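You operate a simulated robot arm through the tools that you are given. There is no shell and no other tool. Be economical: measure what you need, move in short steps, check, and stop when the job is done.

You run a simulated two-armed robot. Do the job below in one go: nothing can be reset, and whatever is moved stays where it is left.

## Task
Take the beaker with the green rim and put it on the wash table top. Put the green sponge on the side stand away on the top of the rig one table. Take the medium blue gasket and put it on the left half of the bench. Pick up the beaker with the blue rim with one hand, pass it to the other hand and put it in the back right well of the white board. Take the white cap on the service table and put it away on the wall shelf under the manifold. Put the vial on the service table away on the wash table top. The order is free. Set down upright: beaker with the green rim, beaker with the blue rim, white cap.

The check looks at the end state, three seconds after you hand in, the way a careful person would. Anything else that was tipped, shoved, dropped, spilled or broken makes it a failure. A push-on lid holds only when it is set on centred and level and pressed home; a screw cap is set on level and turned clockwise until tight.

## Robot
Two 7-joint arms with two-finger parallel grippers on one trunk, on a base that drives. Base frame: it is fixed to the floor where the robot stands at the start and does not move with it; the origin is under the middle of the robot, x ahead of it, y to its left, z up; the surface under the hand at the start is at about z = 0.84. Lengths are in m, angles in degrees, forces in N, time in s.
The left shoulder is at the start at [0.081, 0.174, 1.149], the right one opposite. With the tool pointing down near the work surface each hand reaches from about 0.32 to 0.74 m from the robot's upright axis, wherever it stands, measured 20 degrees to its own side. Places, roughly: back right well of the white board (13x13 cm) [0.26, 1.84, 0.86]; beaker with the blue rim [0.75, 1.25, 0.75]; beaker with the green rim [0.5, 0, 1]; green sponge (10x7x4 cm) [0.4, -0.1, 0.9]; left half of the bench [-1.8, 1.5, 0.8]; medium blue gasket (8x8x2 cm) [1, 0.1, 0.8]; top of the rig one table [5.3, 5, 0.8]; vial (3x3x7 cm) [0.2, 2.9, 0.9]; wall shelf under the manifold (54x13 cm) [5.42, 1.3, 0.8]; wash table top [-3.4, 0.3, 0.9]; white cap (5x5x6 cm) [0.2, 1.2, 0.9]. Payload 3.6 kg a hand.
The tool frame of a hand sits at the grasp point between the pads (the TCP): z along the fingers, y along the line on which they close. The tips reach 0.03 m beyond it. The gripper opens to 0.11 m. The fingers are 0.02 m wide and 0.01 m thick; the gripper's body (0.048 by 0.112 m) begins 0.055 m behind the TCP.
Orientation is told as [roll, pitch, yaw] about the base's x, y, z axes, in that order, counted from this pose: with the fingers straight down and closing along the base's y, the tool's x points along the base's -x, its y along +y and its z along -z.

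## Interface
- The arms move only by the tool send_rows. It takes "left_plan", "right_plan" or both (then of equal length, played together; a hand with none holds still); each is a list that holds one entry, the list of rows, each a list of 7 numbers: the shift along the tool's x, y, z in units of 50 mm (1.0 is 50 mm), then the turn, a rotation vector about the tool's x, y, z in units of 4 degrees (1.0 is 4 degrees), then the gripper command, from -1 (fully open) to 1 (shut), values between in proportion. In form: [[[x, y, z, wx, wy, wz, gripper], ...]]. A call has 1 to 12 rows; each row shifts and turns the commanded pose from where the row before left it, along the tool's axes as they then stand. A call with a number of a shift or a turn outside -1 to 1 is refused whole. A row lasts 0.2 s, in which the tool goes at most 0.05 m and 8.6 degrees; a call with a longer step from one row to the next is refused whole, and so is a gripper value outside its range. Where a pose cannot be reached the arm comes as near as it can. A force on the tool above 40 N (or 10 N above the force at the start of the call, whichever is more), or a blocked arm, ends the call early, and 0.2 s more pass. Each finger travels about 0.153 m/s and halts on what it meets, pressing with about 31 N; the grip force reading is that of the motor and also rises with nothing between the fingers. The clock runs only during rows and for 0.2 s after the last one: add rows that do not move to give the fingers time. The reply holds the time, the measured pose of the TCP, the force on the tool along the base axes, the opening and the grip force, in the units named above and with some noise, with the torque about the TCP (base axes, N m) and any sound that the robot's microphone picked up.
- Cameras (640 x 400 px; columns grow to the right, rows downward): "scene" is now at [0.1699, 0.012, 1.316]; the picture's right is [0.14, -0.99, 0.00], its down [-0.63, -0.09, -0.77] and it looks along [0.76, 0.11, -0.64] (base axes); focal length 289 px, centre (320, 200). "left" rides on the left gripper at [0.072, -0.017, -0.103] in its tool frame; the picture's right is [0.23, 0.97, 0.00], its down [-0.76, 0.18, -0.62] and it looks along [-0.61, 0.14, 0.78] (tool axes); focal length 222 px, centre (320, 200). "right" rides on the right gripper at [0.072, 0.017, -0.103] in its tool frame; the picture's right is [-0.23, 0.97, 0.00], its down [-0.76, -0.18, -0.62] and it looks along [-0.61, -0.14, 0.78] (tool axes); focal length 222 px, centre (320, 200). There is no depth. A picture from a camera that has moved, and an enlarged one, comes with that camera's place and axes in the base frame and with its lens.
- camera(camera): a new picture of that camera. The clock stands still meanwhile.
- lift_body(by): slides the trunk up (or, below 0, down) by that many m; the arms and the scene camera ride with it, the base frame stays. It gives what a move gives, with no picture.
- base_move(legs): drives the robot by 1 to 6 legs, each [ahead, left, turn to the left] in m, m and degrees, along the robot's own axes; the way and the turn of a leg run together, so that a leg with both is an arc; at most 1.5 m and 180 degrees a leg. The arms and the cameras ride along, it lands a little off, and it stops where it bumps. It gives what a move gives.
- turn_head(pan, tilt): turns the head with the scene camera to pan (to the left, within 86 degrees either way) and tilt (down, from -29 to 69), counted from straight ahead of the robot. It gives what a move gives.
- inspect(camera, box): a new picture of the part [left, top, right, bottom] of that camera's present view, enlarged. The clock stands still meanwhile.
- finish_job(): hands the job in; it is judged then, once.

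Go step by step. Nothing tells you exact positions but the pictures and the camera data: compare them with the known pose of the tool, close in by small moves and look again before you grip or let go. The budget is 196 turns and 176 pictures, counting those below and the enlarged ones. Unless the task says otherwise, let go and move clear before handing in, and close with one line.

The tools are called after "Emit:" as name(argument=value, ...) on one line, values as JSON. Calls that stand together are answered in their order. send_rows: Moves the arms, as the interface text tells. Its arguments: {"type":"object","properties":{"left_plan":{"type":"array"},"right_plan":{"type":"array"}},"required":[]} The other tools are called the same way: lift_body (by) slides the trunk up or down; base_move (legs) drives the base; turn_head (pan, tilt) turns the head that bears the scene camera; camera (camera) takes a picture; inspect (camera, box) takes an enlarged picture of a part of a camera's view; finish_job () hands the job in.

At the start:

```text
t: 0.0
left_eef_pos: [0.4296, 0.1711, 1.1382]
left_tool_rot: [-0.1, -1.3, -0.5]
left_contact_force: [0.5, 0.4, 0.0]
left_ft_torque: [-0.01, 0.0, -0.01]
left_grip_width: 0.11
left_gripper_force: 0.0
right_eef_pos: [0.4469, -0.1515, 1.1087]
right_tool_rot: [-0.1, -1.2, -0.4]
right_contact_force: [0.5, -0.4, 0.4]
right_ft_torque: [0.0, 0.01, -0.01]
right_grip_width: 0.1101
right_gripper_force: 0.1
trunk travel left (down, up): [-0.25, 0.513]
robot x, y, heading: [0.0109, -0.0006, -0.7]
head pan, tilt: [8.6, 40.7]
```

scene: 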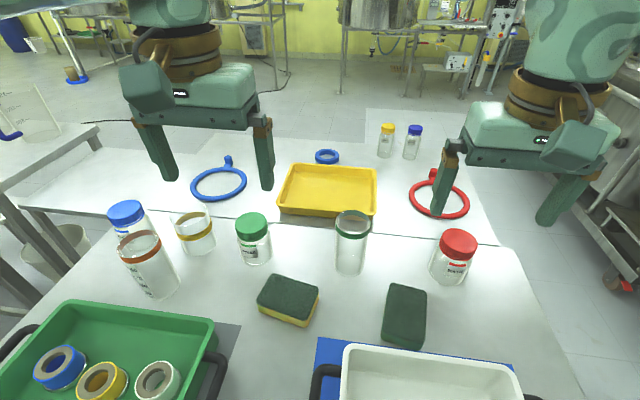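
right: 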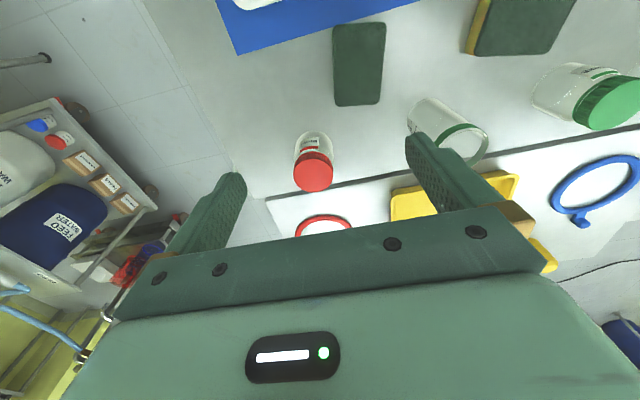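
left: 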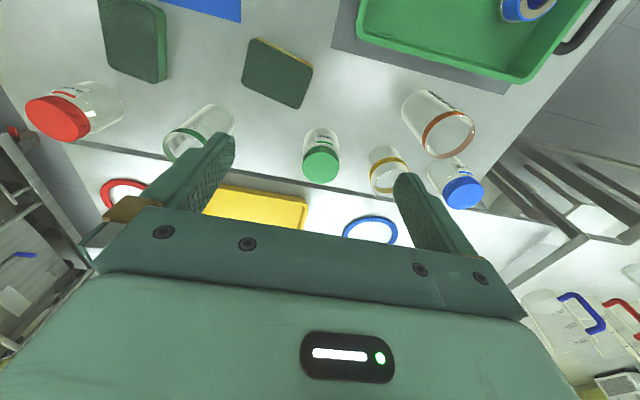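

I see the work table ahead with the green-rimmed beaker near (0.54, 0.0), the plain green sponge near (0.43, -0.09) and a blue gasket near (1.0, 0.1) on the far table. First I look around by turning the head.

Emit:
turn_head(pan=75, tilt=25)

Emit:
camera(camera="scene")

Emit:
turn_head(pan=0, tilt=15)

Emit:
camera(camera="scene")

Emit:
turn_head(pan=-75, tilt=25)

Emit:
camera(camera="scene")

```text
t: 1.4
left_eef_pos: [0.4356, 0.1698, 1.1341]
left_tool_rot: [0.1, -0.9, -0.5]
left_contact_force: [0.6, -0.9, -0.6]
left_ft_torque: [0.01, 0.0, -0.04]
left_grip_width: 0.1101
left_gripper_force: 0.1
right_eef_pos: [0.4523, -0.1516, 1.1047]
right_tool_rot: [-0.2, -0.9, -0.4]
right_contact_force: [0.4, 0.4, -0.7]
right_ft_torque: [0.02, -0.02, -0.05]
right_grip_width: 0.1098
right_gripper_force: 0.1
trunk travel left (down, up): [-0.25, 0.513]
robot x, y, heading: [0.0107, -0.0014, -0.7]
head pan, tilt: [75.0, 25.0]
```

```text
172 pictures are left
camera scene: at [0.1102, 0.0891, 1.3388], right [0.96, -0.27, 0.01], down [-0.1, -0.41, -0.91], along [0.25, 0.87, -0.42], focal length 289 px, centre (320, 200)
```

scene: 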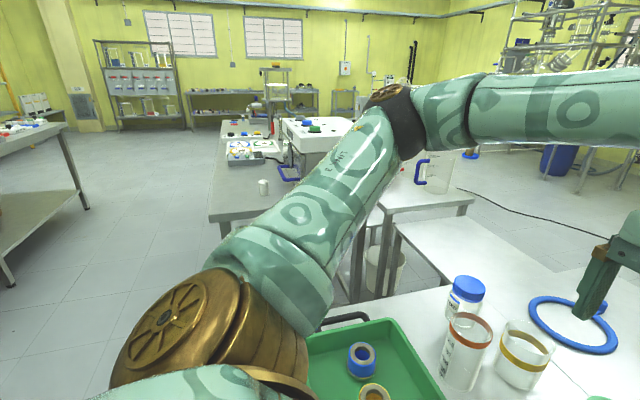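

```text
t: 2.8
left_eef_pos: [0.4336, 0.1703, 1.1348]
left_tool_rot: [0.0, -1.0, -0.4]
left_contact_force: [0.1, 0.2, -0.8]
left_ft_torque: [0.02, 0.01, 0.0]
left_grip_width: 0.1099
left_gripper_force: 0.0
right_eef_pos: [0.4513, -0.1515, 1.1041]
right_tool_rot: [-0.1, -0.8, -0.5]
right_contact_force: [0.4, -0.8, -0.1]
right_ft_torque: [0.02, -0.01, -0.02]
right_grip_width: 0.1102
right_gripper_force: 0.1
trunk travel left (down, up): [-0.25, 0.513]
robot x, y, heading: [0.0112, -0.0029, -0.4]
head pan, tilt: [0.0, 15.0]
```

```text
171 pictures are left
camera scene: at [0.1783, -0.0005, 1.3559], right [-0.01, -1.0, 0.0], down [-0.25, 0.0, -0.97], along [0.97, -0.01, -0.25], focal length 289 px, centre (320, 200)
```

scene: 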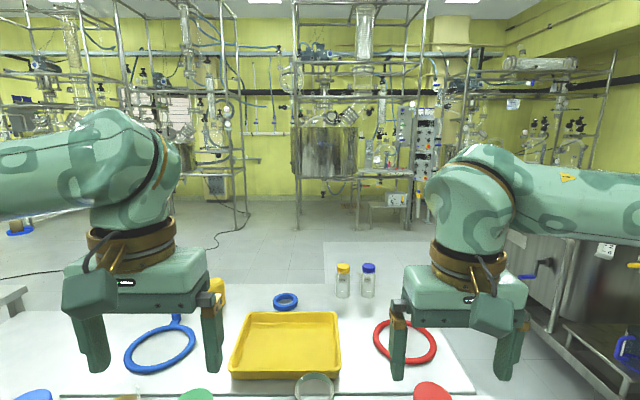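

```text
t: 4.3
left_eef_pos: [0.4325, 0.1699, 1.1343]
left_tool_rot: [0.0, -0.8, -0.3]
left_contact_force: [0.0, 0.4, 0.3]
left_ft_torque: [-0.03, 0.01, -0.03]
left_grip_width: 0.1099
left_gripper_force: 0.0
right_eef_pos: [0.4515, -0.1508, 1.1043]
right_tool_rot: [-0.1, -0.8, -0.4]
right_contact_force: [-0.8, 0.1, -0.2]
right_ft_torque: [0.01, -0.01, -0.02]
right_grip_width: 0.11
right_gripper_force: 0.2
trunk travel left (down, up): [-0.25, 0.513]
robot x, y, heading: [0.0067, -0.0021, -0.6]
head pan, tilt: [-75.0, 25.0]
```

```text
170 pictures are left
camera scene: at [0.108, -0.0893, 1.3385], right [-0.97, -0.25, -0.01], down [-0.09, 0.41, -0.91], along [0.23, -0.88, -0.42], focal length 289 px, centre (320, 200)
```

scene: 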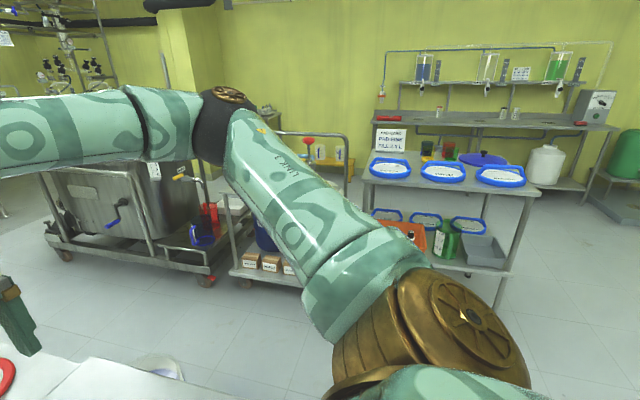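

The far table and the side areas are visible; the blue-rim beaker is hidden behind the arm. I look down at the near table for precise positions.

Emit:
turn_head(pan=0, tilt=60)

Emit:
camera(camera="scene")

Emit:
inspect(camera="scene", box=[220, 0, 480, 162])

```text
t: 5.8
left_eef_pos: [0.4307, 0.1704, 1.1339]
left_tool_rot: [-0.2, -0.9, -0.3]
left_contact_force: [1.1, -0.6, 0.9]
left_ft_torque: [-0.02, 0.01, -0.03]
left_grip_width: 0.1099
left_gripper_force: 0.0
right_eef_pos: [0.4485, -0.1509, 1.1034]
right_tool_rot: [-0.1, -0.8, -0.5]
right_contact_force: [0.3, -0.1, -0.2]
right_ft_torque: [-0.01, 0.02, 0.01]
right_grip_width: 0.1103
right_gripper_force: 0.0
trunk travel left (down, up): [-0.25, 0.513]
robot x, y, heading: [0.004, 0.0003, -0.5]
head pan, tilt: [0.0, 60.0]
```

```text
169 pictures are left
camera scene: at [0.1518, -0.0006, 1.2886], right [-0.01, -1.0, 0.0], down [-0.86, 0.01, -0.51], along [0.51, -0.01, -0.86], focal length 289 px, centre (320, 200)
```

scene: 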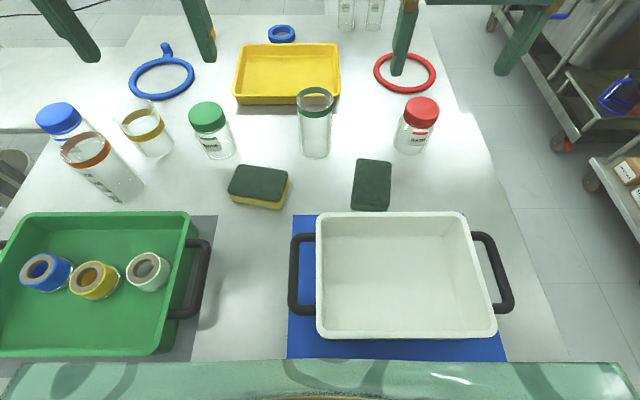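

```text
2.46 times, centred on (350, 81) of scene
camera zoom: at [0.1518, -0.0006, 1.2886], right [-0.01, -1.0, 0.0], down [-0.86, 0.01, -0.51], along [0.51, -0.01, -0.86], focal length 711 px, centre (246, 493)
```

zoom: 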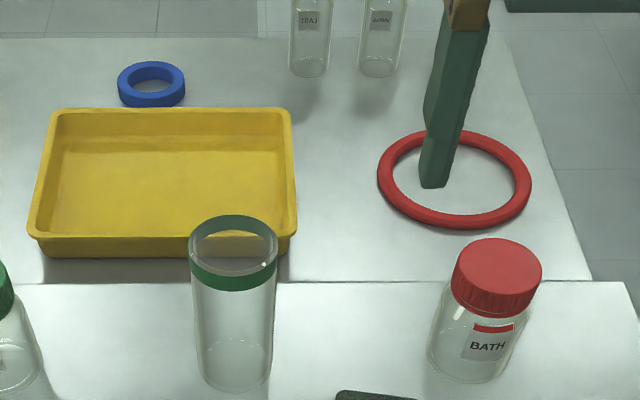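

The beaker with the green rim stands at about (0.533, 0.003), rim at z≈0.97. I move the right hand over it and look.

Emit:
send_rows(right_plan=[[[-0.425, 0.77, 0, 0, 0, 0, -1], [-0.425, 0.77, 0, 0, 0, 0, -1], [-0.425, 0.77, 0, 0, 0, 0, -1], [-0.425, 0.77, 0, 0, 0, 0, -1], [0, 0, 0.4, 0, 0, 0, -1], [0, 0, 0, 0, 0, 0, -1]]])

Emit:
camera(camera="right")

Emit:
camera(camera="scene")

```text
t: 7.4
left_eef_pos: [0.4365, 0.1529, 1.1329]
left_tool_rot: [0.3, -0.7, -1.7]
left_contact_force: [0.5, -0.1, -0.1]
left_ft_torque: [-0.01, 0.01, 0.0]
left_grip_width: 0.1101
left_gripper_force: 0.1
right_eef_pos: [0.537, -0.0138, 1.0836]
right_tool_rot: [0.3, -0.6, -1.6]
right_contact_force: [-0.3, 0.1, 0.2]
right_ft_torque: [0.01, -0.02, 0.02]
right_grip_width: 0.1099
right_gripper_force: 0.0
trunk travel left (down, up): [-0.25, 0.513]
robot x, y, heading: [0.0068, -0.0036, -1.8]
head pan, tilt: [0.0, 60.0]
stopped in row 6 (right hand): the arm was blocked; the commanded pose is now the measured one
```

```text
167 pictures are left
camera right: at [0.4629, 0.0031, 1.1858], right [0.25, 0.97, 0.01], down [0.75, -0.2, 0.63], along [0.61, -0.16, -0.78], focal length 222 px, centre (320, 200)
```

right: 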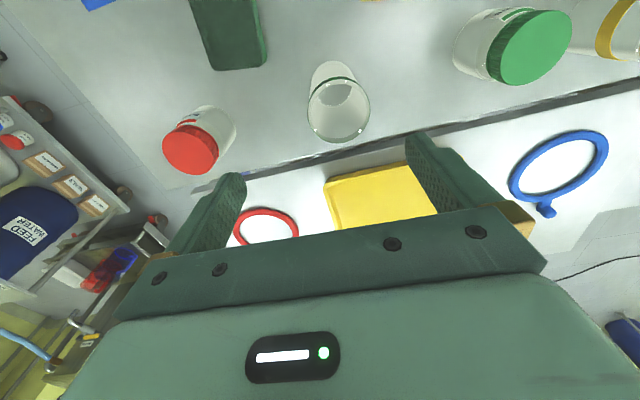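

```text
166 pictures are left
camera scene: at [0.1514, -0.0004, 1.2882], right [-0.03, -1.0, 0.0], down [-0.86, 0.02, -0.51], along [0.51, -0.02, -0.86], focal length 289 px, centre (320, 200)
```

scene: 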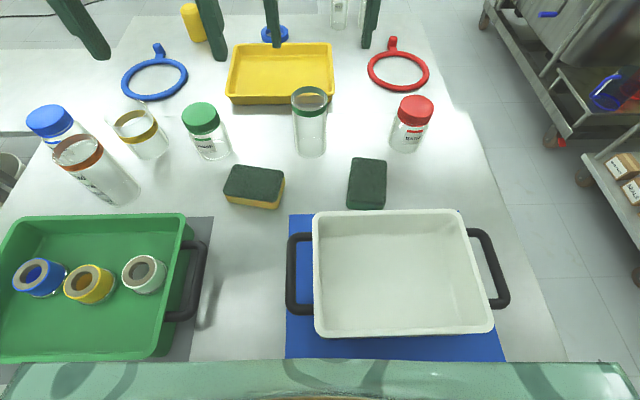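

The right arm seems to have met the left one and the base yawed by a degree. I move the left hand aside to the left and then recheck.

Emit:
send_rows(left_plan=[[[0, 0.9, -0.3, 0, 0, 0, -1], [0, 0.9, -0.3, 0, 0, 0, -1], [0, 0.9, 0, 0, 0, 0, -1], [0, 0.6, 0, 0, 0, 0, -1], [0, 0, 0, 0, 0, 0, -1]]])

Emit:
camera(camera="scene")

Emit:
camera(camera="right")

```text
t: 8.8
left_eef_pos: [0.4438, 0.3117, 1.1649]
left_tool_rot: [0.5, -0.5, -1.7]
left_contact_force: [0.1, -0.3, 0.6]
left_ft_torque: [0.0, 0.0, 0.04]
left_grip_width: 0.1099
left_gripper_force: 0.1
right_eef_pos: [0.5403, -0.0222, 1.0803]
right_tool_rot: [0.5, -0.4, -1.8]
right_contact_force: [0.4, 0.1, -1.2]
right_ft_torque: [0.01, -0.01, 0.02]
right_grip_width: 0.1101
right_gripper_force: 0.1
trunk travel left (down, up): [-0.25, 0.513]
robot x, y, heading: [0.0013, -0.0007, -1.9]
head pan, tilt: [0.0, 60.0]
stopped in row 5 (left hand): the arm was blocked; the commanded pose is now the measured one
```

```text
165 pictures are left
camera scene: at [0.1508, -0.0002, 1.2879], right [-0.03, -1.0, 0.01], down [-0.86, 0.02, -0.51], along [0.51, -0.02, -0.86], focal length 289 px, centre (320, 200)
```

scene: 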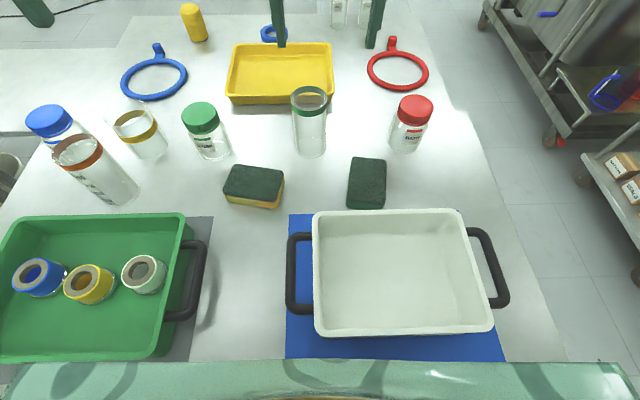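

```text
164 pictures are left
camera right: at [0.466, -0.0044, 1.1839], right [0.26, 0.97, 0.01], down [0.75, -0.21, 0.63], along [0.61, -0.15, -0.78], focal length 222 px, centre (320, 200)
```

right: 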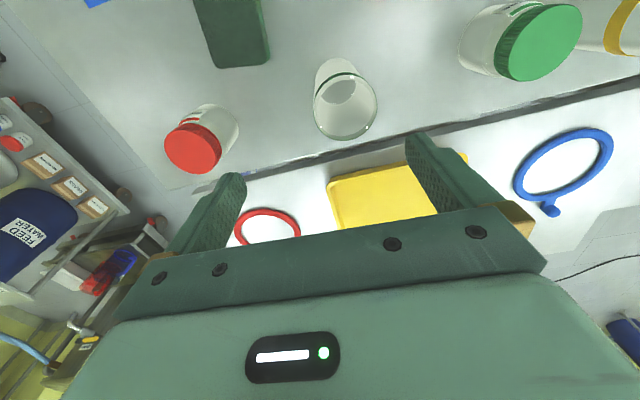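

The beaker stays at (0.533, 0.004). I center the right hand on it, descend and grip.

Emit:
send_rows(right_plan=[[[0.15, 0.52, 0, 0, 0, 0, -1], [0, 0, 0.7, 0, 0, 0, -1]]])

Emit:
camera(camera="right")

Emit:
camera(camera="scene")

```text
t: 9.6
left_eef_pos: [0.4475, 0.3034, 1.165]
left_tool_rot: [0.9, -0.3, -1.7]
left_contact_force: [-1.0, 0.6, 0.4]
left_ft_torque: [0.0, 0.0, 0.0]
left_grip_width: 0.1099
left_gripper_force: 0.1
right_eef_pos: [0.5376, -0.0002, 1.0431]
right_tool_rot: [1.0, -0.2, -1.8]
right_contact_force: [-0.2, -0.3, -0.3]
right_ft_torque: [0.02, -0.02, 0.0]
right_grip_width: 0.1102
right_gripper_force: 0.0
trunk travel left (down, up): [-0.25, 0.513]
robot x, y, heading: [0.0019, 0.0003, -1.8]
head pan, tilt: [0.0, 60.0]
stopped in row 2 (right hand): the arm was blocked; the commanded pose is now the measured one
```

```text
163 pictures are left
camera right: at [0.4641, 0.0164, 1.1472], right [0.26, 0.97, 0.02], down [0.75, -0.21, 0.62], along [0.61, -0.15, -0.78], focal length 222 px, centre (320, 200)
```

right: 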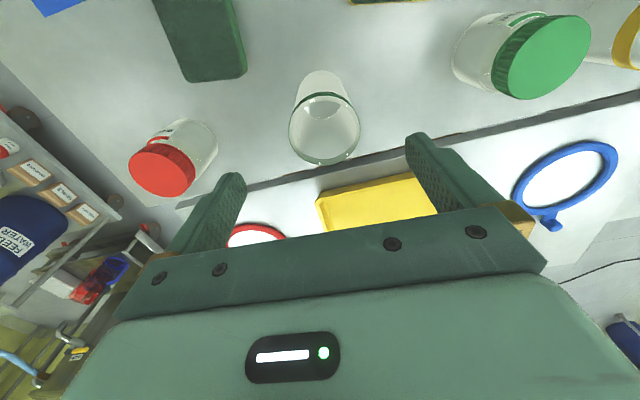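

```text
162 pictures are left
camera scene: at [0.1503, -0.0001, 1.2877], right [-0.03, -1.0, 0.01], down [-0.86, 0.02, -0.51], along [0.51, -0.02, -0.86], focal length 289 px, centre (320, 200)
```

scene: 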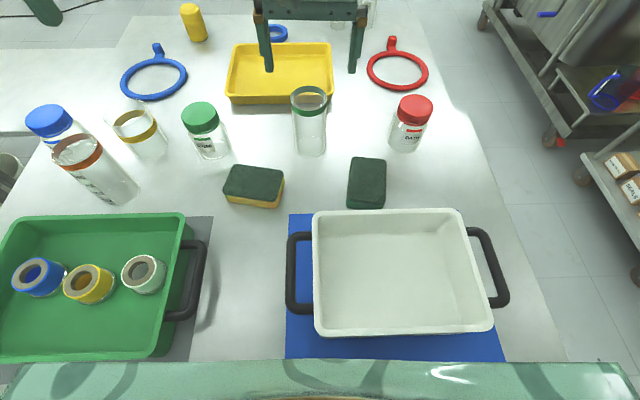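

The arm reports being blocked though the hand touches nothing and the whole robot leans a little. I look at the arms to see what meets what.

Emit:
turn_head(pan=-30, tilt=10)

Emit:
camera(camera="scene")

Emit:
turn_head(pan=30, tilt=10)

Emit:
camera(camera="scene")

```text
t: 10.8
left_eef_pos: [0.4472, 0.3042, 1.1638]
left_tool_rot: [0.8, -0.3, -1.9]
left_contact_force: [0.6, -0.5, 0.1]
left_ft_torque: [0.02, 0.01, 0.02]
left_grip_width: 0.11
left_gripper_force: 0.1
right_eef_pos: [0.5378, -0.0008, 1.0429]
right_tool_rot: [0.9, -0.4, -1.9]
right_contact_force: [0.3, -0.7, -0.4]
right_ft_torque: [-0.02, 0.01, -0.01]
right_grip_width: 0.1099
right_gripper_force: 0.1
trunk travel left (down, up): [-0.25, 0.513]
robot x, y, heading: [0.0013, -0.0028, -1.7]
head pan, tilt: [-30.0, 10.0]
```

```text
161 pictures are left
camera scene: at [0.1612, -0.0464, 1.3623], right [-0.53, -0.85, 0.0], down [-0.14, 0.09, -0.99], along [0.84, -0.52, -0.16], focal length 289 px, centre (320, 200)
```

scene: 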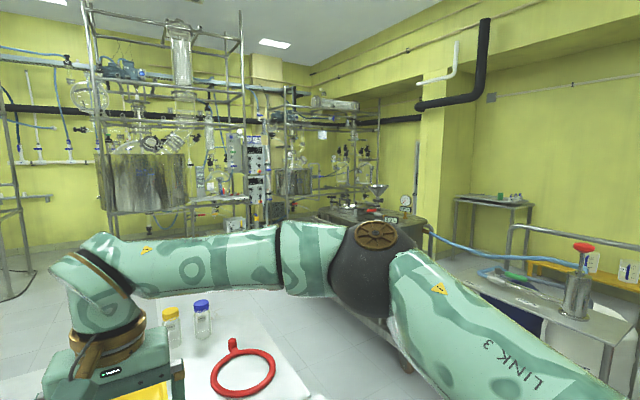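

```text
t: 12.1
left_eef_pos: [0.4471, 0.3023, 1.1637]
left_tool_rot: [0.8, -0.3, -1.8]
left_contact_force: [-0.1, -0.7, 0.2]
left_ft_torque: [0.04, 0.04, 0.02]
left_grip_width: 0.1104
left_gripper_force: 0.0
right_eef_pos: [0.5374, -0.001, 1.0428]
right_tool_rot: [0.9, -0.4, -1.8]
right_contact_force: [0.1, 0.2, -0.8]
right_ft_torque: [0.02, 0.03, 0.05]
right_grip_width: 0.1101
right_gripper_force: 0.1
trunk travel left (down, up): [-0.25, 0.513]
robot x, y, heading: [-0.0002, -0.0026, -2.1]
head pan, tilt: [30.0, 10.0]
```

```text
160 pictures are left
camera scene: at [0.1636, 0.0466, 1.3616], right [0.47, -0.88, 0.01], down [-0.14, -0.09, -0.99], along [0.87, 0.46, -0.17], focal length 289 px, centre (320, 200)
```

scene: 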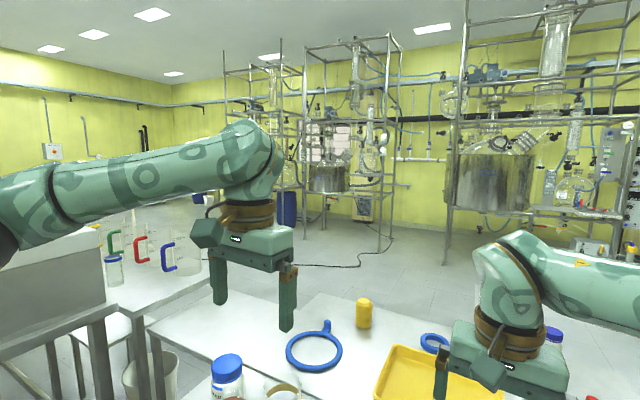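

Nothing is touching; the arm just lags. I continue down in smaller steps onto the beaker.

Emit:
send_rows(right_plan=[[[0.08, 0.08, 0.1, 0.22, 0, 0, -1], [0, 0, 0.3, 0, 0, 0, -1], [0, 0, 0.3, 0, 0, 0, -1], [0, 0, 0.3, 0, 0, 0, -1]]])

Emit:
camera(camera="right")

```text
t: 13.3
left_eef_pos: [0.4507, 0.2934, 1.1633]
left_tool_rot: [1.2, 0.0, -2.1]
left_contact_force: [1.2, -0.2, -1.0]
left_ft_torque: [-0.01, -0.01, 0.02]
left_grip_width: 0.1101
left_gripper_force: 0.0
right_eef_pos: [0.5367, -0.0057, 0.9902]
right_tool_rot: [0.4, 0.0, -2.1]
right_contact_force: [0.3, 0.2, -0.7]
right_ft_torque: [-0.04, 0.0, 0.0]
right_grip_width: 0.1101
right_gripper_force: 0.1
trunk travel left (down, up): [-0.25, 0.513]
robot x, y, heading: [0.0025, -0.0047, -2.4]
head pan, tilt: [30.0, 10.0]
stopped in row 4 (right hand): the arm was blocked; the commanded pose is now the measured one
```

```text
159 pictures are left
camera right: at [0.4628, 0.0123, 1.0944], right [0.26, 0.96, 0.01], down [0.75, -0.21, 0.62], along [0.6, -0.16, -0.78], focal length 222 px, centre (320, 200)
```

right: 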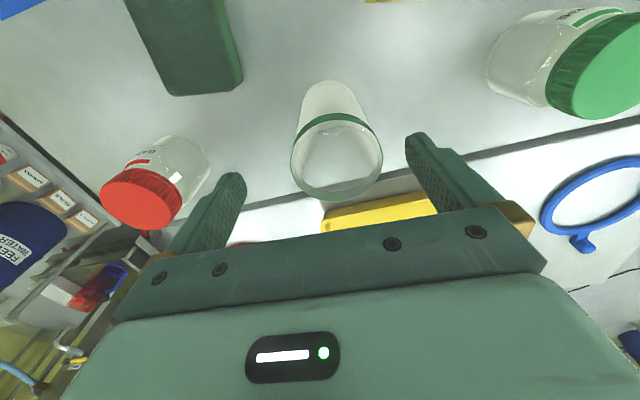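

The robot leans further as the right arm descends, so some part of that arm may be resting on something. I look at the right elbow.

Emit:
turn_head(pan=-60, tilt=45)

Emit:
camera(camera="scene")

Emit:
turn_head(pan=0, tilt=69)

Emit:
camera(camera="scene")

```text
t: 14.9
left_eef_pos: [0.4508, 0.2933, 1.1644]
left_tool_rot: [1.1, -0.1, -2.2]
left_contact_force: [0.2, 0.6, 0.0]
left_ft_torque: [0.01, 0.01, 0.02]
left_grip_width: 0.1102
left_gripper_force: 0.0
right_eef_pos: [0.5356, -0.0064, 0.99]
right_tool_rot: [0.4, -0.1, -2.2]
right_contact_force: [0.5, 0.9, -0.5]
right_ft_torque: [0.02, -0.01, 0.02]
right_grip_width: 0.1099
right_gripper_force: 0.1
trunk travel left (down, up): [-0.25, 0.513]
robot x, y, heading: [0.0011, -0.0026, -2.2]
head pan, tilt: [-60.0, 45.0]
```

```text
158 pictures are left
camera scene: at [0.1188, -0.0689, 1.3064], right [-0.88, -0.47, -0.01], down [-0.32, 0.62, -0.72], along [0.34, -0.63, -0.7], focal length 289 px, centre (320, 200)
```

scene: 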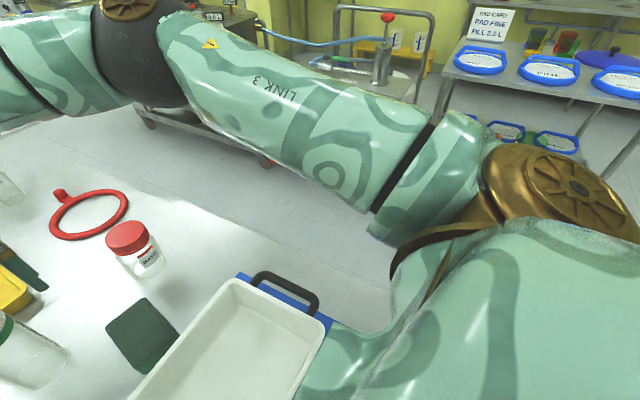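

```text
t: 16.2
left_eef_pos: [0.4509, 0.2916, 1.1639]
left_tool_rot: [1.3, -0.2, -2.2]
left_contact_force: [-0.4, -0.3, 0.1]
left_ft_torque: [0.01, 0.05, 0.03]
left_grip_width: 0.1102
left_gripper_force: 0.1
right_eef_pos: [0.5355, -0.008, 0.9899]
right_tool_rot: [0.4, 0.0, -2.3]
right_contact_force: [-0.1, -0.4, -0.8]
right_ft_torque: [-0.01, 0.0, -0.06]
right_grip_width: 0.1103
right_gripper_force: 0.0
trunk travel left (down, up): [-0.25, 0.513]
robot x, y, heading: [0.001, -0.0028, -2.4]
head pan, tilt: [0.0, 68.8]
```

```text
157 pictures are left
camera scene: at [0.1365, 0.0007, 1.277], right [-0.04, -1.0, 0.01], down [-0.93, 0.04, -0.38], along [0.37, -0.02, -0.93], focal length 289 px, centre (320, 200)
```

scene: 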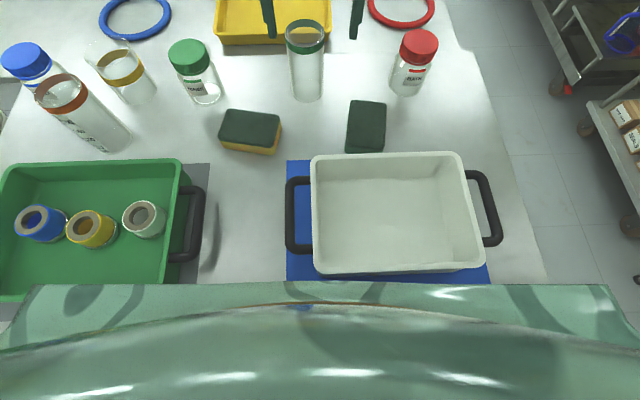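

I see no contact on the arm; it is simply soft and laggy. I recentre by 12 mm and go down in small steps, then close.

Emit:
send_rows(right_plan=[[[0.05, 0.26, 0, 0, 0, 0, -1], [0, 0, 0.2, 0, 0, 0, -1], [0, 0, 0.2, 0, 0, 0, -1], [0, 0, 0.2, 0, 0, 0, -1], [0, 0, 0.2, 0, 0, 0, -1], [0, 0, 0.2, 0, 0, 0, -1]]])

Emit:
camera(camera="right")

Emit:
camera(camera="scene")

```text
t: 17.6
left_eef_pos: [0.4535, 0.2906, 1.1624]
left_tool_rot: [1.1, 0.0, -2.6]
left_contact_force: [0.0, -0.4, 0.3]
left_ft_torque: [-0.02, 0.02, -0.02]
left_grip_width: 0.11
left_gripper_force: 0.1
right_eef_pos: [0.5335, 0.0031, 0.9395]
right_tool_rot: [0.4, 0.1, -2.6]
right_contact_force: [-0.5, -0.1, -0.9]
right_ft_torque: [-0.01, 0.01, 0.0]
right_grip_width: 0.11
right_gripper_force: 0.0
trunk travel left (down, up): [-0.25, 0.513]
robot x, y, heading: [0.0008, -0.0052, -2.5]
head pan, tilt: [0.0, 68.8]
```

```text
156 pictures are left
camera right: at [0.46, 0.0221, 1.0438], right [0.27, 0.96, 0.01], down [0.75, -0.22, 0.62], along [0.6, -0.16, -0.78], focal length 222 px, centre (320, 200)
```

right: 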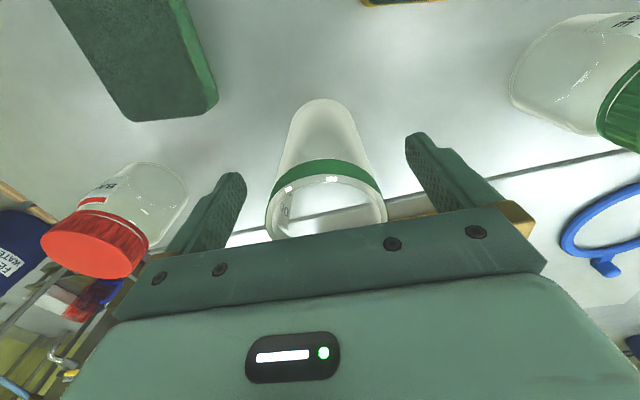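

```text
155 pictures are left
camera scene: at [0.1359, 0.0005, 1.2767], right [-0.05, -1.0, 0.01], down [-0.93, 0.04, -0.37], along [0.37, -0.02, -0.93], focal length 289 px, centre (320, 200)
```

scene: 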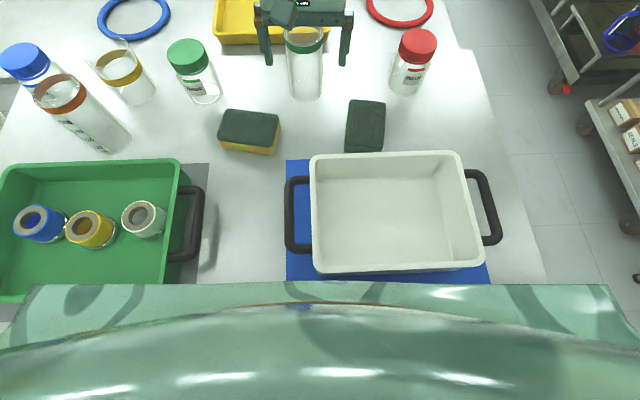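

The beaker stands between the fingers. I go 1 cm lower and close.

Emit:
send_rows(right_plan=[[[0, 0, 0.25, 0, 0, 0, -1], [0, 0, 0, 0, 0, 0, 0.2], [0, 0, 0, 0, 0, 0, 0.2], [0, 0, 0, 0, 0, 0, 0.2], [0, 0, 0, 0, 0, 0, 0.2]]])

Emit:
camera(camera="right")

```text
t: 18.8
left_eef_pos: [0.451, 0.2892, 1.1622]
left_tool_rot: [1.2, 0.0, -2.5]
left_contact_force: [0.7, -0.6, -0.5]
left_ft_torque: [-0.01, 0.01, -0.01]
left_grip_width: 0.1098
left_gripper_force: 0.1
right_eef_pos: [0.5317, 0.003, 0.9259]
right_tool_rot: [0.4, 0.0, -2.6]
right_contact_force: [0.4, 1.0, 1.6]
right_ft_torque: [-0.08, -0.15, 0.09]
right_grip_width: 0.059
right_gripper_force: 30.4
trunk travel left (down, up): [-0.25, 0.513]
robot x, y, heading: [0.0001, -0.0002, -3.0]
head pan, tilt: [0.0, 68.8]
```

```text
154 pictures are left
camera right: at [0.459, 0.0225, 1.0306], right [0.27, 0.96, 0.01], down [0.75, -0.22, 0.62], along [0.6, -0.16, -0.78], focal length 222 px, centre (320, 200)
```

right: 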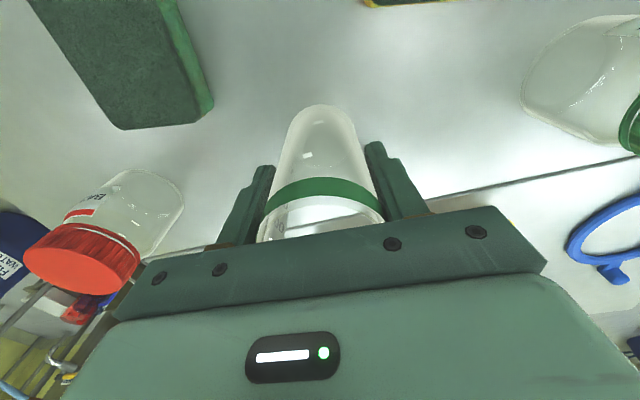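

The beaker is held (0.059 m wide). I lift it straight up and draw it toward the robot.

Emit:
send_rows(right_plan=[[[0, 0, -0.3, 0, 0, 0, 0.3], [0, 0, -0.6, 0, 0, 0, 0.3], [0, 0, -0.8, 0, 0, 0, 0.3], [0, 0, -0.8, 0, 0, 0, 0.3], [0, 0, -0.8, 0, 0, 0, 0.3], [0, 0, -0.8, 0, 0, 0, 0.3], [0.5, -0.5, -0.3, 0, 0, 0, 0.3], [0.5, -0.7, 0, 0, 0, 0, 0.3], [0.5, -0.7, 0, 0, 0, 0, 0.3], [0.5, -0.5, 0, 0, 0, 0, 0.3]]])

Emit:
camera(camera="right")

```text
t: 21.2
left_eef_pos: [0.4556, 0.2808, 1.1614]
left_tool_rot: [1.6, 0.1, -2.7]
left_contact_force: [0.0, -0.3, 0.0]
left_ft_torque: [0.03, 0.0, 0.01]
left_grip_width: 0.1101
left_gripper_force: 0.0
right_eef_pos: [0.4281, -0.1206, 1.1428]
right_tool_rot: [0.6, 0.2, -2.7]
right_contact_force: [0.6, 0.1, -0.1]
right_ft_torque: [0.0, -0.01, -0.03]
right_grip_width: 0.0385
right_gripper_force: 0.0
trunk travel left (down, up): [-0.25, 0.513]
robot x, y, heading: [-0.0066, -0.0019, -2.8]
head pan, tilt: [0.0, 68.8]
stopped in row 10 (right hand): the arm was blocked; the commanded pose is now the measured one
```

```text
153 pictures are left
camera right: at [0.3548, -0.1019, 1.2477], right [0.27, 0.96, 0.01], down [0.75, -0.22, 0.62], along [0.6, -0.16, -0.79], focal length 222 px, centre (320, 200)
```

right: 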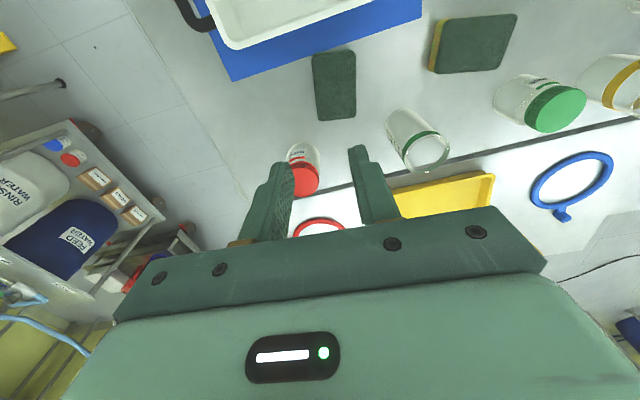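

The beaker slipped out of the fingers but still stands where it was. I go back, grip it with full closing command and lift slowly.

Emit:
send_rows(right_plan=[[[-0.495, 0.66, 0, 0, 0, 0, -1], [-0.495, 0.66, 0, 0, 0, 0, -1], [-0.495, 0.66, 0, 0, 0, 0, -1], [-0.495, 0.66, 0, 0, 0, 0, -1], [0, 0, 0.4, 0, 0, 0, -1], [0, 0, 0.4, 0, 0, 0, -1], [0, 0, 0.4, 0, 0, 0, -1]]])

Emit:
camera(camera="right")

Emit:
camera(camera="scene")

```text
t: 22.8
left_eef_pos: [0.4547, 0.2799, 1.1619]
left_tool_rot: [1.6, 0.3, -2.8]
left_contact_force: [0.1, 0.0, 0.3]
left_ft_torque: [0.02, -0.03, -0.01]
left_grip_width: 0.1099
left_gripper_force: 0.0
right_eef_pos: [0.533, 0.0075, 1.0842]
right_tool_rot: [0.9, 0.2, -2.9]
right_contact_force: [0.1, 1.1, -0.8]
right_ft_torque: [-0.01, -0.02, -0.01]
right_grip_width: 0.1099
right_gripper_force: 0.0
trunk travel left (down, up): [-0.25, 0.513]
robot x, y, heading: [-0.0028, -0.0022, -2.9]
head pan, tilt: [0.0, 68.8]
```

```text
152 pictures are left
camera right: at [0.4604, 0.0253, 1.1889], right [0.28, 0.96, 0.01], down [0.75, -0.22, 0.62], along [0.6, -0.16, -0.79], focal length 222 px, centre (320, 200)
```

right: 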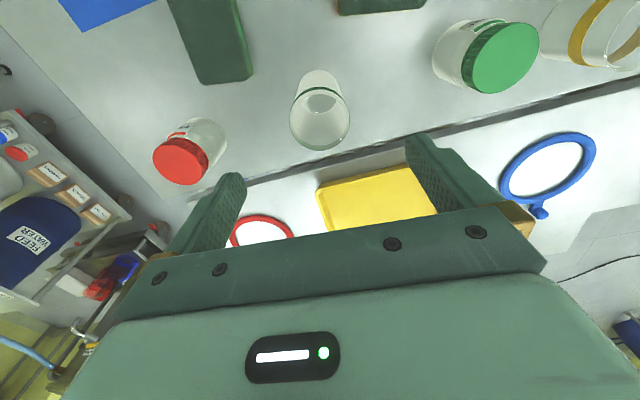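

```text
151 pictures are left
camera scene: at [0.1338, 0.0006, 1.2756], right [-0.05, -1.0, 0.01], down [-0.93, 0.04, -0.38], along [0.37, -0.03, -0.93], focal length 289 px, centre (320, 200)
```

scene: 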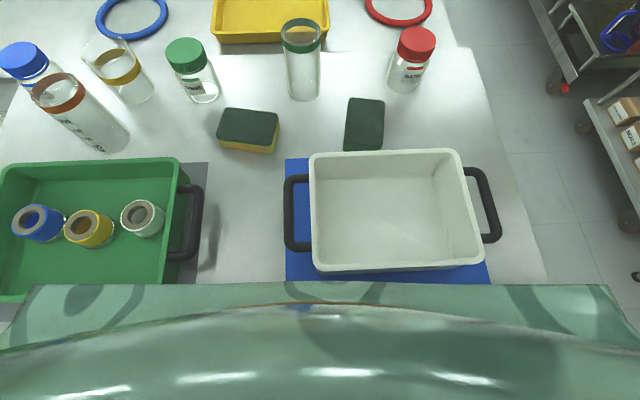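

The beaker still stands at about (0.530, 0.008). I descend around it and close fully.

Emit:
send_rows(right_plan=[[[0.05, 0, 0.4, 0.22, 0, 0, -1], [0, 0, 0.4, 0, 0, 0, -1], [0, 0, 0.4, 0, 0, 0, -1], [0, 0, 0.4, 0, 0, 0, -1], [0, 0, 0.4, 0, 0, 0, -1], [0, 0, 0.4, 0, 0, 0, -1], [0, 0, 0.4, 0, 0, 0, -1], [0, 0, 0.4, 0, 0, 0, -1], [0, 0, 0.05, 0, 0, 0, -1]]])

Emit:
send_rows(right_plan=[[[0, 0, 0, 0, 0, 0, 1], [0, 0, 0, 0, 0, 0, 1], [0, 0, 0, 0, 0, 0, 1], [0, 0, 0, 0, 0, 0, 1], [0, 0, -0.2, 0, 0, 0, 1], [0, 0, -0.2, 0, 0, 0, 1], [0, 0, -0.2, 0, 0, 0, 1]]])

Emit:
camera(camera="right")

```text
t: 24.8
left_eef_pos: [0.4568, 0.2772, 1.1611]
left_tool_rot: [1.5, 0.2, -3.3]
left_contact_force: [-0.6, -0.5, -0.3]
left_ft_torque: [0.02, 0.0, -0.01]
left_grip_width: 0.1099
left_gripper_force: 0.0
right_eef_pos: [0.529, 0.004, 0.9212]
right_tool_rot: [-0.2, 0.1, -3.1]
right_contact_force: [-0.1, -0.3, 0.0]
right_ft_torque: [0.0, 0.0, 0.0]
right_grip_width: 0.1099
right_gripper_force: 0.1
trunk travel left (down, up): [-0.25, 0.513]
robot x, y, heading: [-0.0058, -0.0028, -3.5]
head pan, tilt: [0.0, 68.8]
```

```text
t: 26.4
left_eef_pos: [0.4561, 0.2773, 1.16]
left_tool_rot: [1.5, 0.3, -3.2]
left_contact_force: [-1.0, -0.4, 0.9]
left_ft_torque: [0.02, 0.0, -0.01]
left_grip_width: 0.1102
left_gripper_force: 0.1
right_eef_pos: [0.527, 0.0032, 0.9502]
right_tool_rot: [-0.1, 0.1, -3.4]
right_contact_force: [0.0, 0.1, -1.7]
right_ft_torque: [-0.01, 0.02, 0.02]
right_grip_width: 0.0581
right_gripper_force: 30.8
trunk travel left (down, up): [-0.25, 0.513]
robot x, y, heading: [-0.0021, -0.0019, -3.2]
head pan, tilt: [0.0, 68.8]
```

```text
150 pictures are left
camera right: at [0.455, 0.024, 1.0553], right [0.28, 0.96, 0.0], down [0.75, -0.22, 0.62], along [0.59, -0.18, -0.78], focal length 222 px, centre (320, 200)
```

right: 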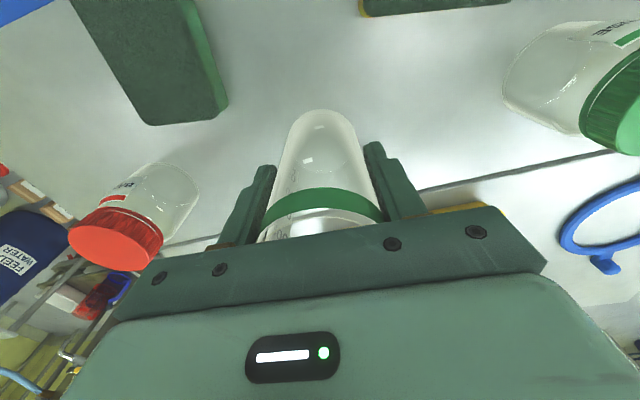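

It lifts with the hand now. I raise it on slowly and look again.

Emit:
send_rows(right_plan=[[[0, 0, -0.3, 0, 0, 0, 1], [0, 0, -0.4, 0, 0, 0, 1], [0, 0, -0.4, 0, 0, 0, 1], [0, 0, -0.4, 0, 0, 0, 1], [0, 0, -0.4, 0, 0, 0, 1], [0, 0, -0.4, 0, 0, 0, 1], [0, 0, -0.4, 0, 0, 0, 1], [0, 0, -0.4, 0, 0, 0, 1], [0, 0, -0.4, 0, 0, 0, 1], [0, 0, -0.3, 0, 0, 0, 1], [0, 0, 0, 0, 0, 0, 1]]])

Emit:
camera(camera="right")

```text
t: 28.8
left_eef_pos: [0.4563, 0.2753, 1.1596]
left_tool_rot: [1.6, 0.3, -3.4]
left_contact_force: [-0.6, 0.4, -0.8]
left_ft_torque: [0.0, 0.0, 0.01]
left_grip_width: 0.1099
left_gripper_force: 0.1
right_eef_pos: [0.5295, 0.0047, 1.1395]
right_tool_rot: [-0.2, 0.3, -3.4]
right_contact_force: [0.3, -1.2, -0.3]
right_ft_torque: [0.02, 0.0, -0.01]
right_grip_width: 0.0581
right_gripper_force: 31.5
trunk travel left (down, up): [-0.25, 0.513]
robot x, y, heading: [-0.0058, -0.002, -3.4]
head pan, tilt: [0.0, 68.8]
```

```text
149 pictures are left
camera right: at [0.4562, 0.0244, 1.2449], right [0.28, 0.96, 0.0], down [0.75, -0.22, 0.62], along [0.59, -0.18, -0.78], focal length 222 px, centre (320, 200)
```

right: 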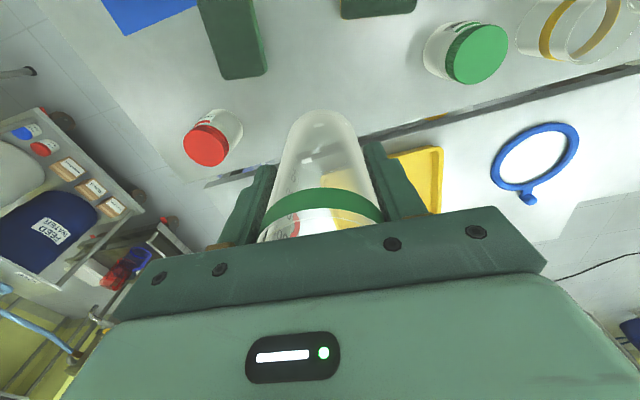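

The beaker holds. I draw it in to a carrying pose and back the base away from the table.

Emit:
send_rows(left_plan=[[[0.3, 0, -0.2, 0, 0, 0, -1], [0.3, 0, -0.2, 0, 0, 0, -1], [0.3, 0, -0.2, 0, 0, 0, -1], [0.3, 0, 0, 0, 0, 0, -1], [0.3, 0, 0, 0, 0, 0, -1], [0.3, 0, 0, 0, 0, 0, -1], [0.1, 0, 0, 0, 0, 0, -1], [0, 0, 0, 0, 0, 0, -1]]], right_plan=[[[0.4, -0.3, -0.2, 0, 0, 0, 1], [0.4, -0.4, -0.2, 0, 0, 0, 1], [0.4, -0.4, -0.2, 0, 0, 0, 1], [0.5, -0.5, 0, 0, 0, 0, 1], [0.5, -0.5, 0, 0, 0, 0, 1], [0.5, -0.5, 0, 0, 0, 0, 1], [0.3, -0.4, 0, 0, 0, 0, 1], [0.1, -0.2, 0, 0, 0, 0, 1]]])

Emit:
base_move(legs=[[-0.3, 0, 3.4], [-0.3, 0, 0]])

Emit:
turn_head(pan=0, tilt=35)

Emit:
camera(camera="scene")

```text
t: 30.6
left_eef_pos: [0.4003, 0.2821, 1.1575]
left_tool_rot: [1.6, 0.2, -3.3]
left_contact_force: [-0.7, -0.5, 0.5]
left_ft_torque: [0.02, -0.02, -0.03]
left_grip_width: 0.1101
left_gripper_force: 0.1
left hand out of reach, approached as far as the arm can: row 1, 2, 3, 5, 6
right_eef_pos: [0.3634, -0.1484, 1.1699]
right_tool_rot: [-0.2, 0.1, -3.5]
right_contact_force: [0.3, 0.5, -1.6]
right_ft_torque: [0.0, 0.02, 0.02]
right_grip_width: 0.0579
right_gripper_force: 30.7
trunk travel left (down, up): [-0.25, 0.513]
robot x, y, heading: [-0.0034, -0.0066, -3.6]
head pan, tilt: [0.0, 68.8]
```

```text
t: 32.0
left_eef_pos: [0.2213, 0.2715, 1.1031]
left_tool_rot: [2.8, 8.0, -2.9]
left_contact_force: [1.5, -0.3, 0.0]
left_ft_torque: [0.05, 0.1, -0.02]
left_grip_width: 0.1101
left_gripper_force: 0.0
right_eef_pos: [0.1658, -0.1686, 1.1725]
right_tool_rot: [1.1, -2.8, -5.6]
right_contact_force: [1.2, -2.3, -1.8]
right_ft_torque: [0.1, 0.12, 0.0]
right_grip_width: 0.0575
right_gripper_force: 31.3
trunk travel left (down, up): [-0.25, 0.513]
robot x, y, heading: [-0.1512, -0.0032, -4.7]
head pan, tilt: [0.0, 68.8]
stopped in leg 1: the robot was blocked; the commanded pose is now the measured one
```

```text
t: 33.0
left_eef_pos: [0.2198, 0.2812, 1.1071]
left_tool_rot: [2.2, 7.1, -3.1]
left_contact_force: [-0.3, 0.2, -0.9]
left_ft_torque: [0.01, 0.02, 0.01]
left_grip_width: 0.1102
left_gripper_force: 0.0
right_eef_pos: [0.1634, -0.1588, 1.1763]
right_tool_rot: [0.6, -2.9, -5.7]
right_contact_force: [-0.1, 0.1, -1.5]
right_ft_torque: [-0.02, 0.02, -0.03]
right_grip_width: 0.0578
right_gripper_force: 31.0
trunk travel left (down, up): [-0.25, 0.513]
robot x, y, heading: [-0.1533, 0.0026, -4.6]
head pan, tilt: [0.0, 35.0]
```

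```text
148 pictures are left
camera scene: at [0.0336, -0.0159, 1.3064], right [-0.08, -1.0, 0.0], down [-0.57, 0.05, -0.82], along [0.82, -0.07, -0.57], focal length 289 px, centre (320, 200)
```

scene: 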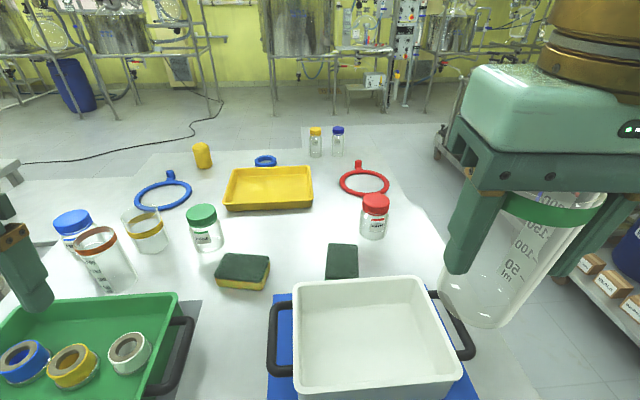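

The base stopped after 0.15 m: something touches, probably by the left elbow or behind. I look to the left and right.

Emit:
turn_head(pan=86, tilt=30)

Emit:
camera(camera="scene")

Emit:
camera(camera="left")

Emit:
turn_head(pan=-86, tilt=30)

Emit:
camera(camera="scene")

```text
t: 34.5
left_eef_pos: [0.2197, 0.2804, 1.1068]
left_tool_rot: [2.2, 7.3, -3.1]
left_contact_force: [0.6, 0.1, 0.7]
left_ft_torque: [0.0, -0.05, 0.0]
left_grip_width: 0.1101
left_gripper_force: 0.1
right_eef_pos: [0.1643, -0.158, 1.1763]
right_tool_rot: [0.6, -2.8, -5.8]
right_contact_force: [-0.4, -0.1, -0.5]
right_ft_torque: [0.02, 0.04, 0.0]
right_grip_width: 0.0575
right_gripper_force: 30.8
trunk travel left (down, up): [-0.25, 0.513]
robot x, y, heading: [-0.1526, -0.0011, -4.8]
head pan, tilt: [85.9, 30.0]
```

```text
147 pictures are left
camera scene: at [-0.0399, 0.0809, 1.3143], right [0.99, -0.15, 0.0], down [-0.08, -0.49, -0.87], along [0.13, 0.86, -0.5], focal length 289 px, centre (320, 200)
```

scene: 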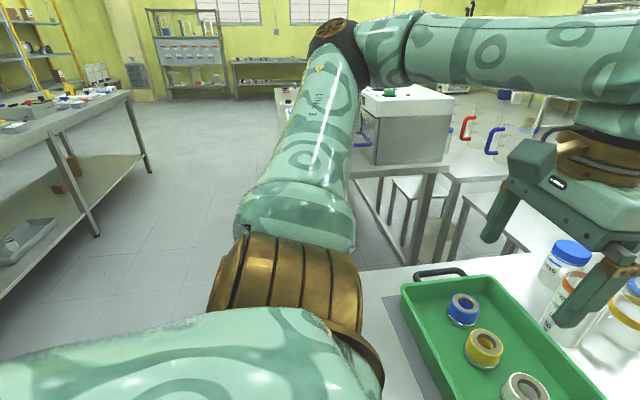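

```text
146 pictures are left
camera left: at [0.1602, 0.2633, 1.2187], right [-0.17, 0.98, 0.06], down [0.84, 0.11, 0.53], along [0.51, 0.14, -0.85], focal length 222 px, centre (320, 200)
```

left: 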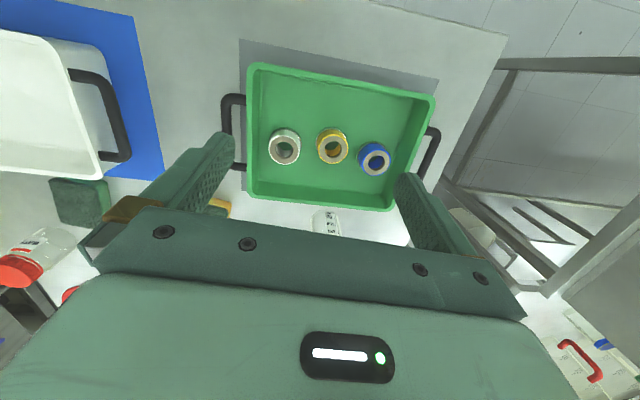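

```text
t: 37.1
left_eef_pos: [0.2217, 0.281, 1.1076]
left_tool_rot: [2.2, 7.2, -3.1]
left_contact_force: [0.1, 0.8, -0.5]
left_ft_torque: [0.02, 0.01, 0.04]
left_grip_width: 0.11
left_gripper_force: 0.0
right_eef_pos: [0.163, -0.1573, 1.1756]
right_tool_rot: [0.6, -2.9, -5.7]
right_contact_force: [0.1, -0.1, -0.7]
right_ft_torque: [0.0, 0.0, 0.02]
right_grip_width: 0.0573
right_gripper_force: 31.2
trunk travel left (down, up): [-0.25, 0.513]
robot x, y, heading: [-0.1548, 0.0001, -5.0]
head pan, tilt: [-85.9, 30.0]
```

```text
145 pictures are left
camera scene: at [-0.0551, -0.0989, 1.3143], right [-1.0, 0.01, 0.0], down [0.01, 0.5, -0.87], along [-0.01, -0.87, -0.5], focal length 289 px, centre (320, 200)
```

scene: 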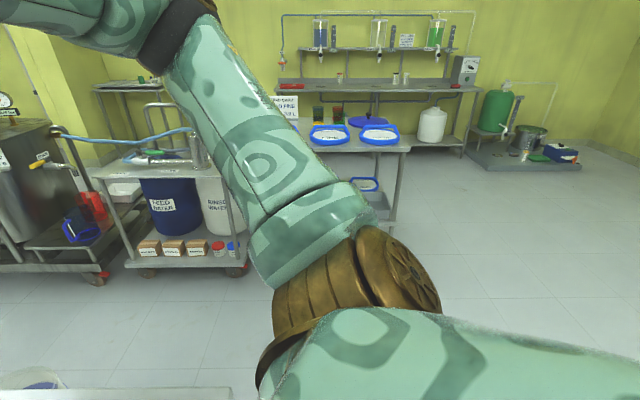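

Nothing visible at the sides. I try driving sideways to the right, where the floor is clear, instead of straight back.

Emit:
base_move(legs=[[0, -0.3, 0]])

Emit:
camera(camera="scene")

```text
t: 39.2
left_eef_pos: [0.1938, -0.0166, 1.1069]
left_tool_rot: [2.3, 7.2, -2.6]
left_contact_force: [-0.4, -0.4, 0.8]
left_ft_torque: [0.03, -0.01, 0.02]
left_grip_width: 0.1099
left_gripper_force: 0.1
right_eef_pos: [0.1405, -0.4556, 1.174]
right_tool_rot: [0.6, -2.9, -5.2]
right_contact_force: [-1.0, -0.4, -1.8]
right_ft_torque: [0.02, 0.0, 0.0]
right_grip_width: 0.0579
right_gripper_force: 31.0
trunk travel left (down, up): [-0.25, 0.513]
robot x, y, heading: [-0.1786, -0.3023, -4.5]
head pan, tilt: [-85.9, 30.0]
```

```text
144 pictures are left
camera scene: at [-0.0782, -0.3984, 1.3142], right [-1.0, 0.0, 0.0], down [0.0, 0.5, -0.87], along [0.0, -0.87, -0.5], focal length 289 px, centre (320, 200)
```

scene: 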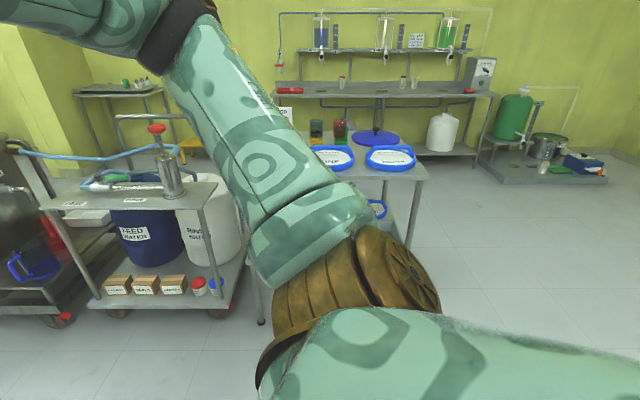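

Sideways is free. I now try backing off again from here.

Emit:
base_move(legs=[[-0.3, 0, 0], [0, 0, 4.5]])

```text
t: 41.7
left_eef_pos: [-0.1219, 0.0359, 1.1069]
left_tool_rot: [2.1, 7.1, 1.7]
left_contact_force: [0.4, 0.8, 0.0]
left_ft_torque: [-0.01, 0.0, -0.04]
left_grip_width: 0.1101
left_gripper_force: 0.2
right_eef_pos: [-0.1434, -0.4072, 1.1749]
right_tool_rot: [0.6, -2.9, -0.8]
right_contact_force: [0.8, 0.7, -1.4]
right_ft_torque: [-0.04, 0.03, -0.05]
right_grip_width: 0.0576
right_gripper_force: 30.7
trunk travel left (down, up): [-0.25, 0.513]
robot x, y, heading: [-0.475, -0.2733, 0.3]
head pan, tilt: [-85.9, 30.0]
```

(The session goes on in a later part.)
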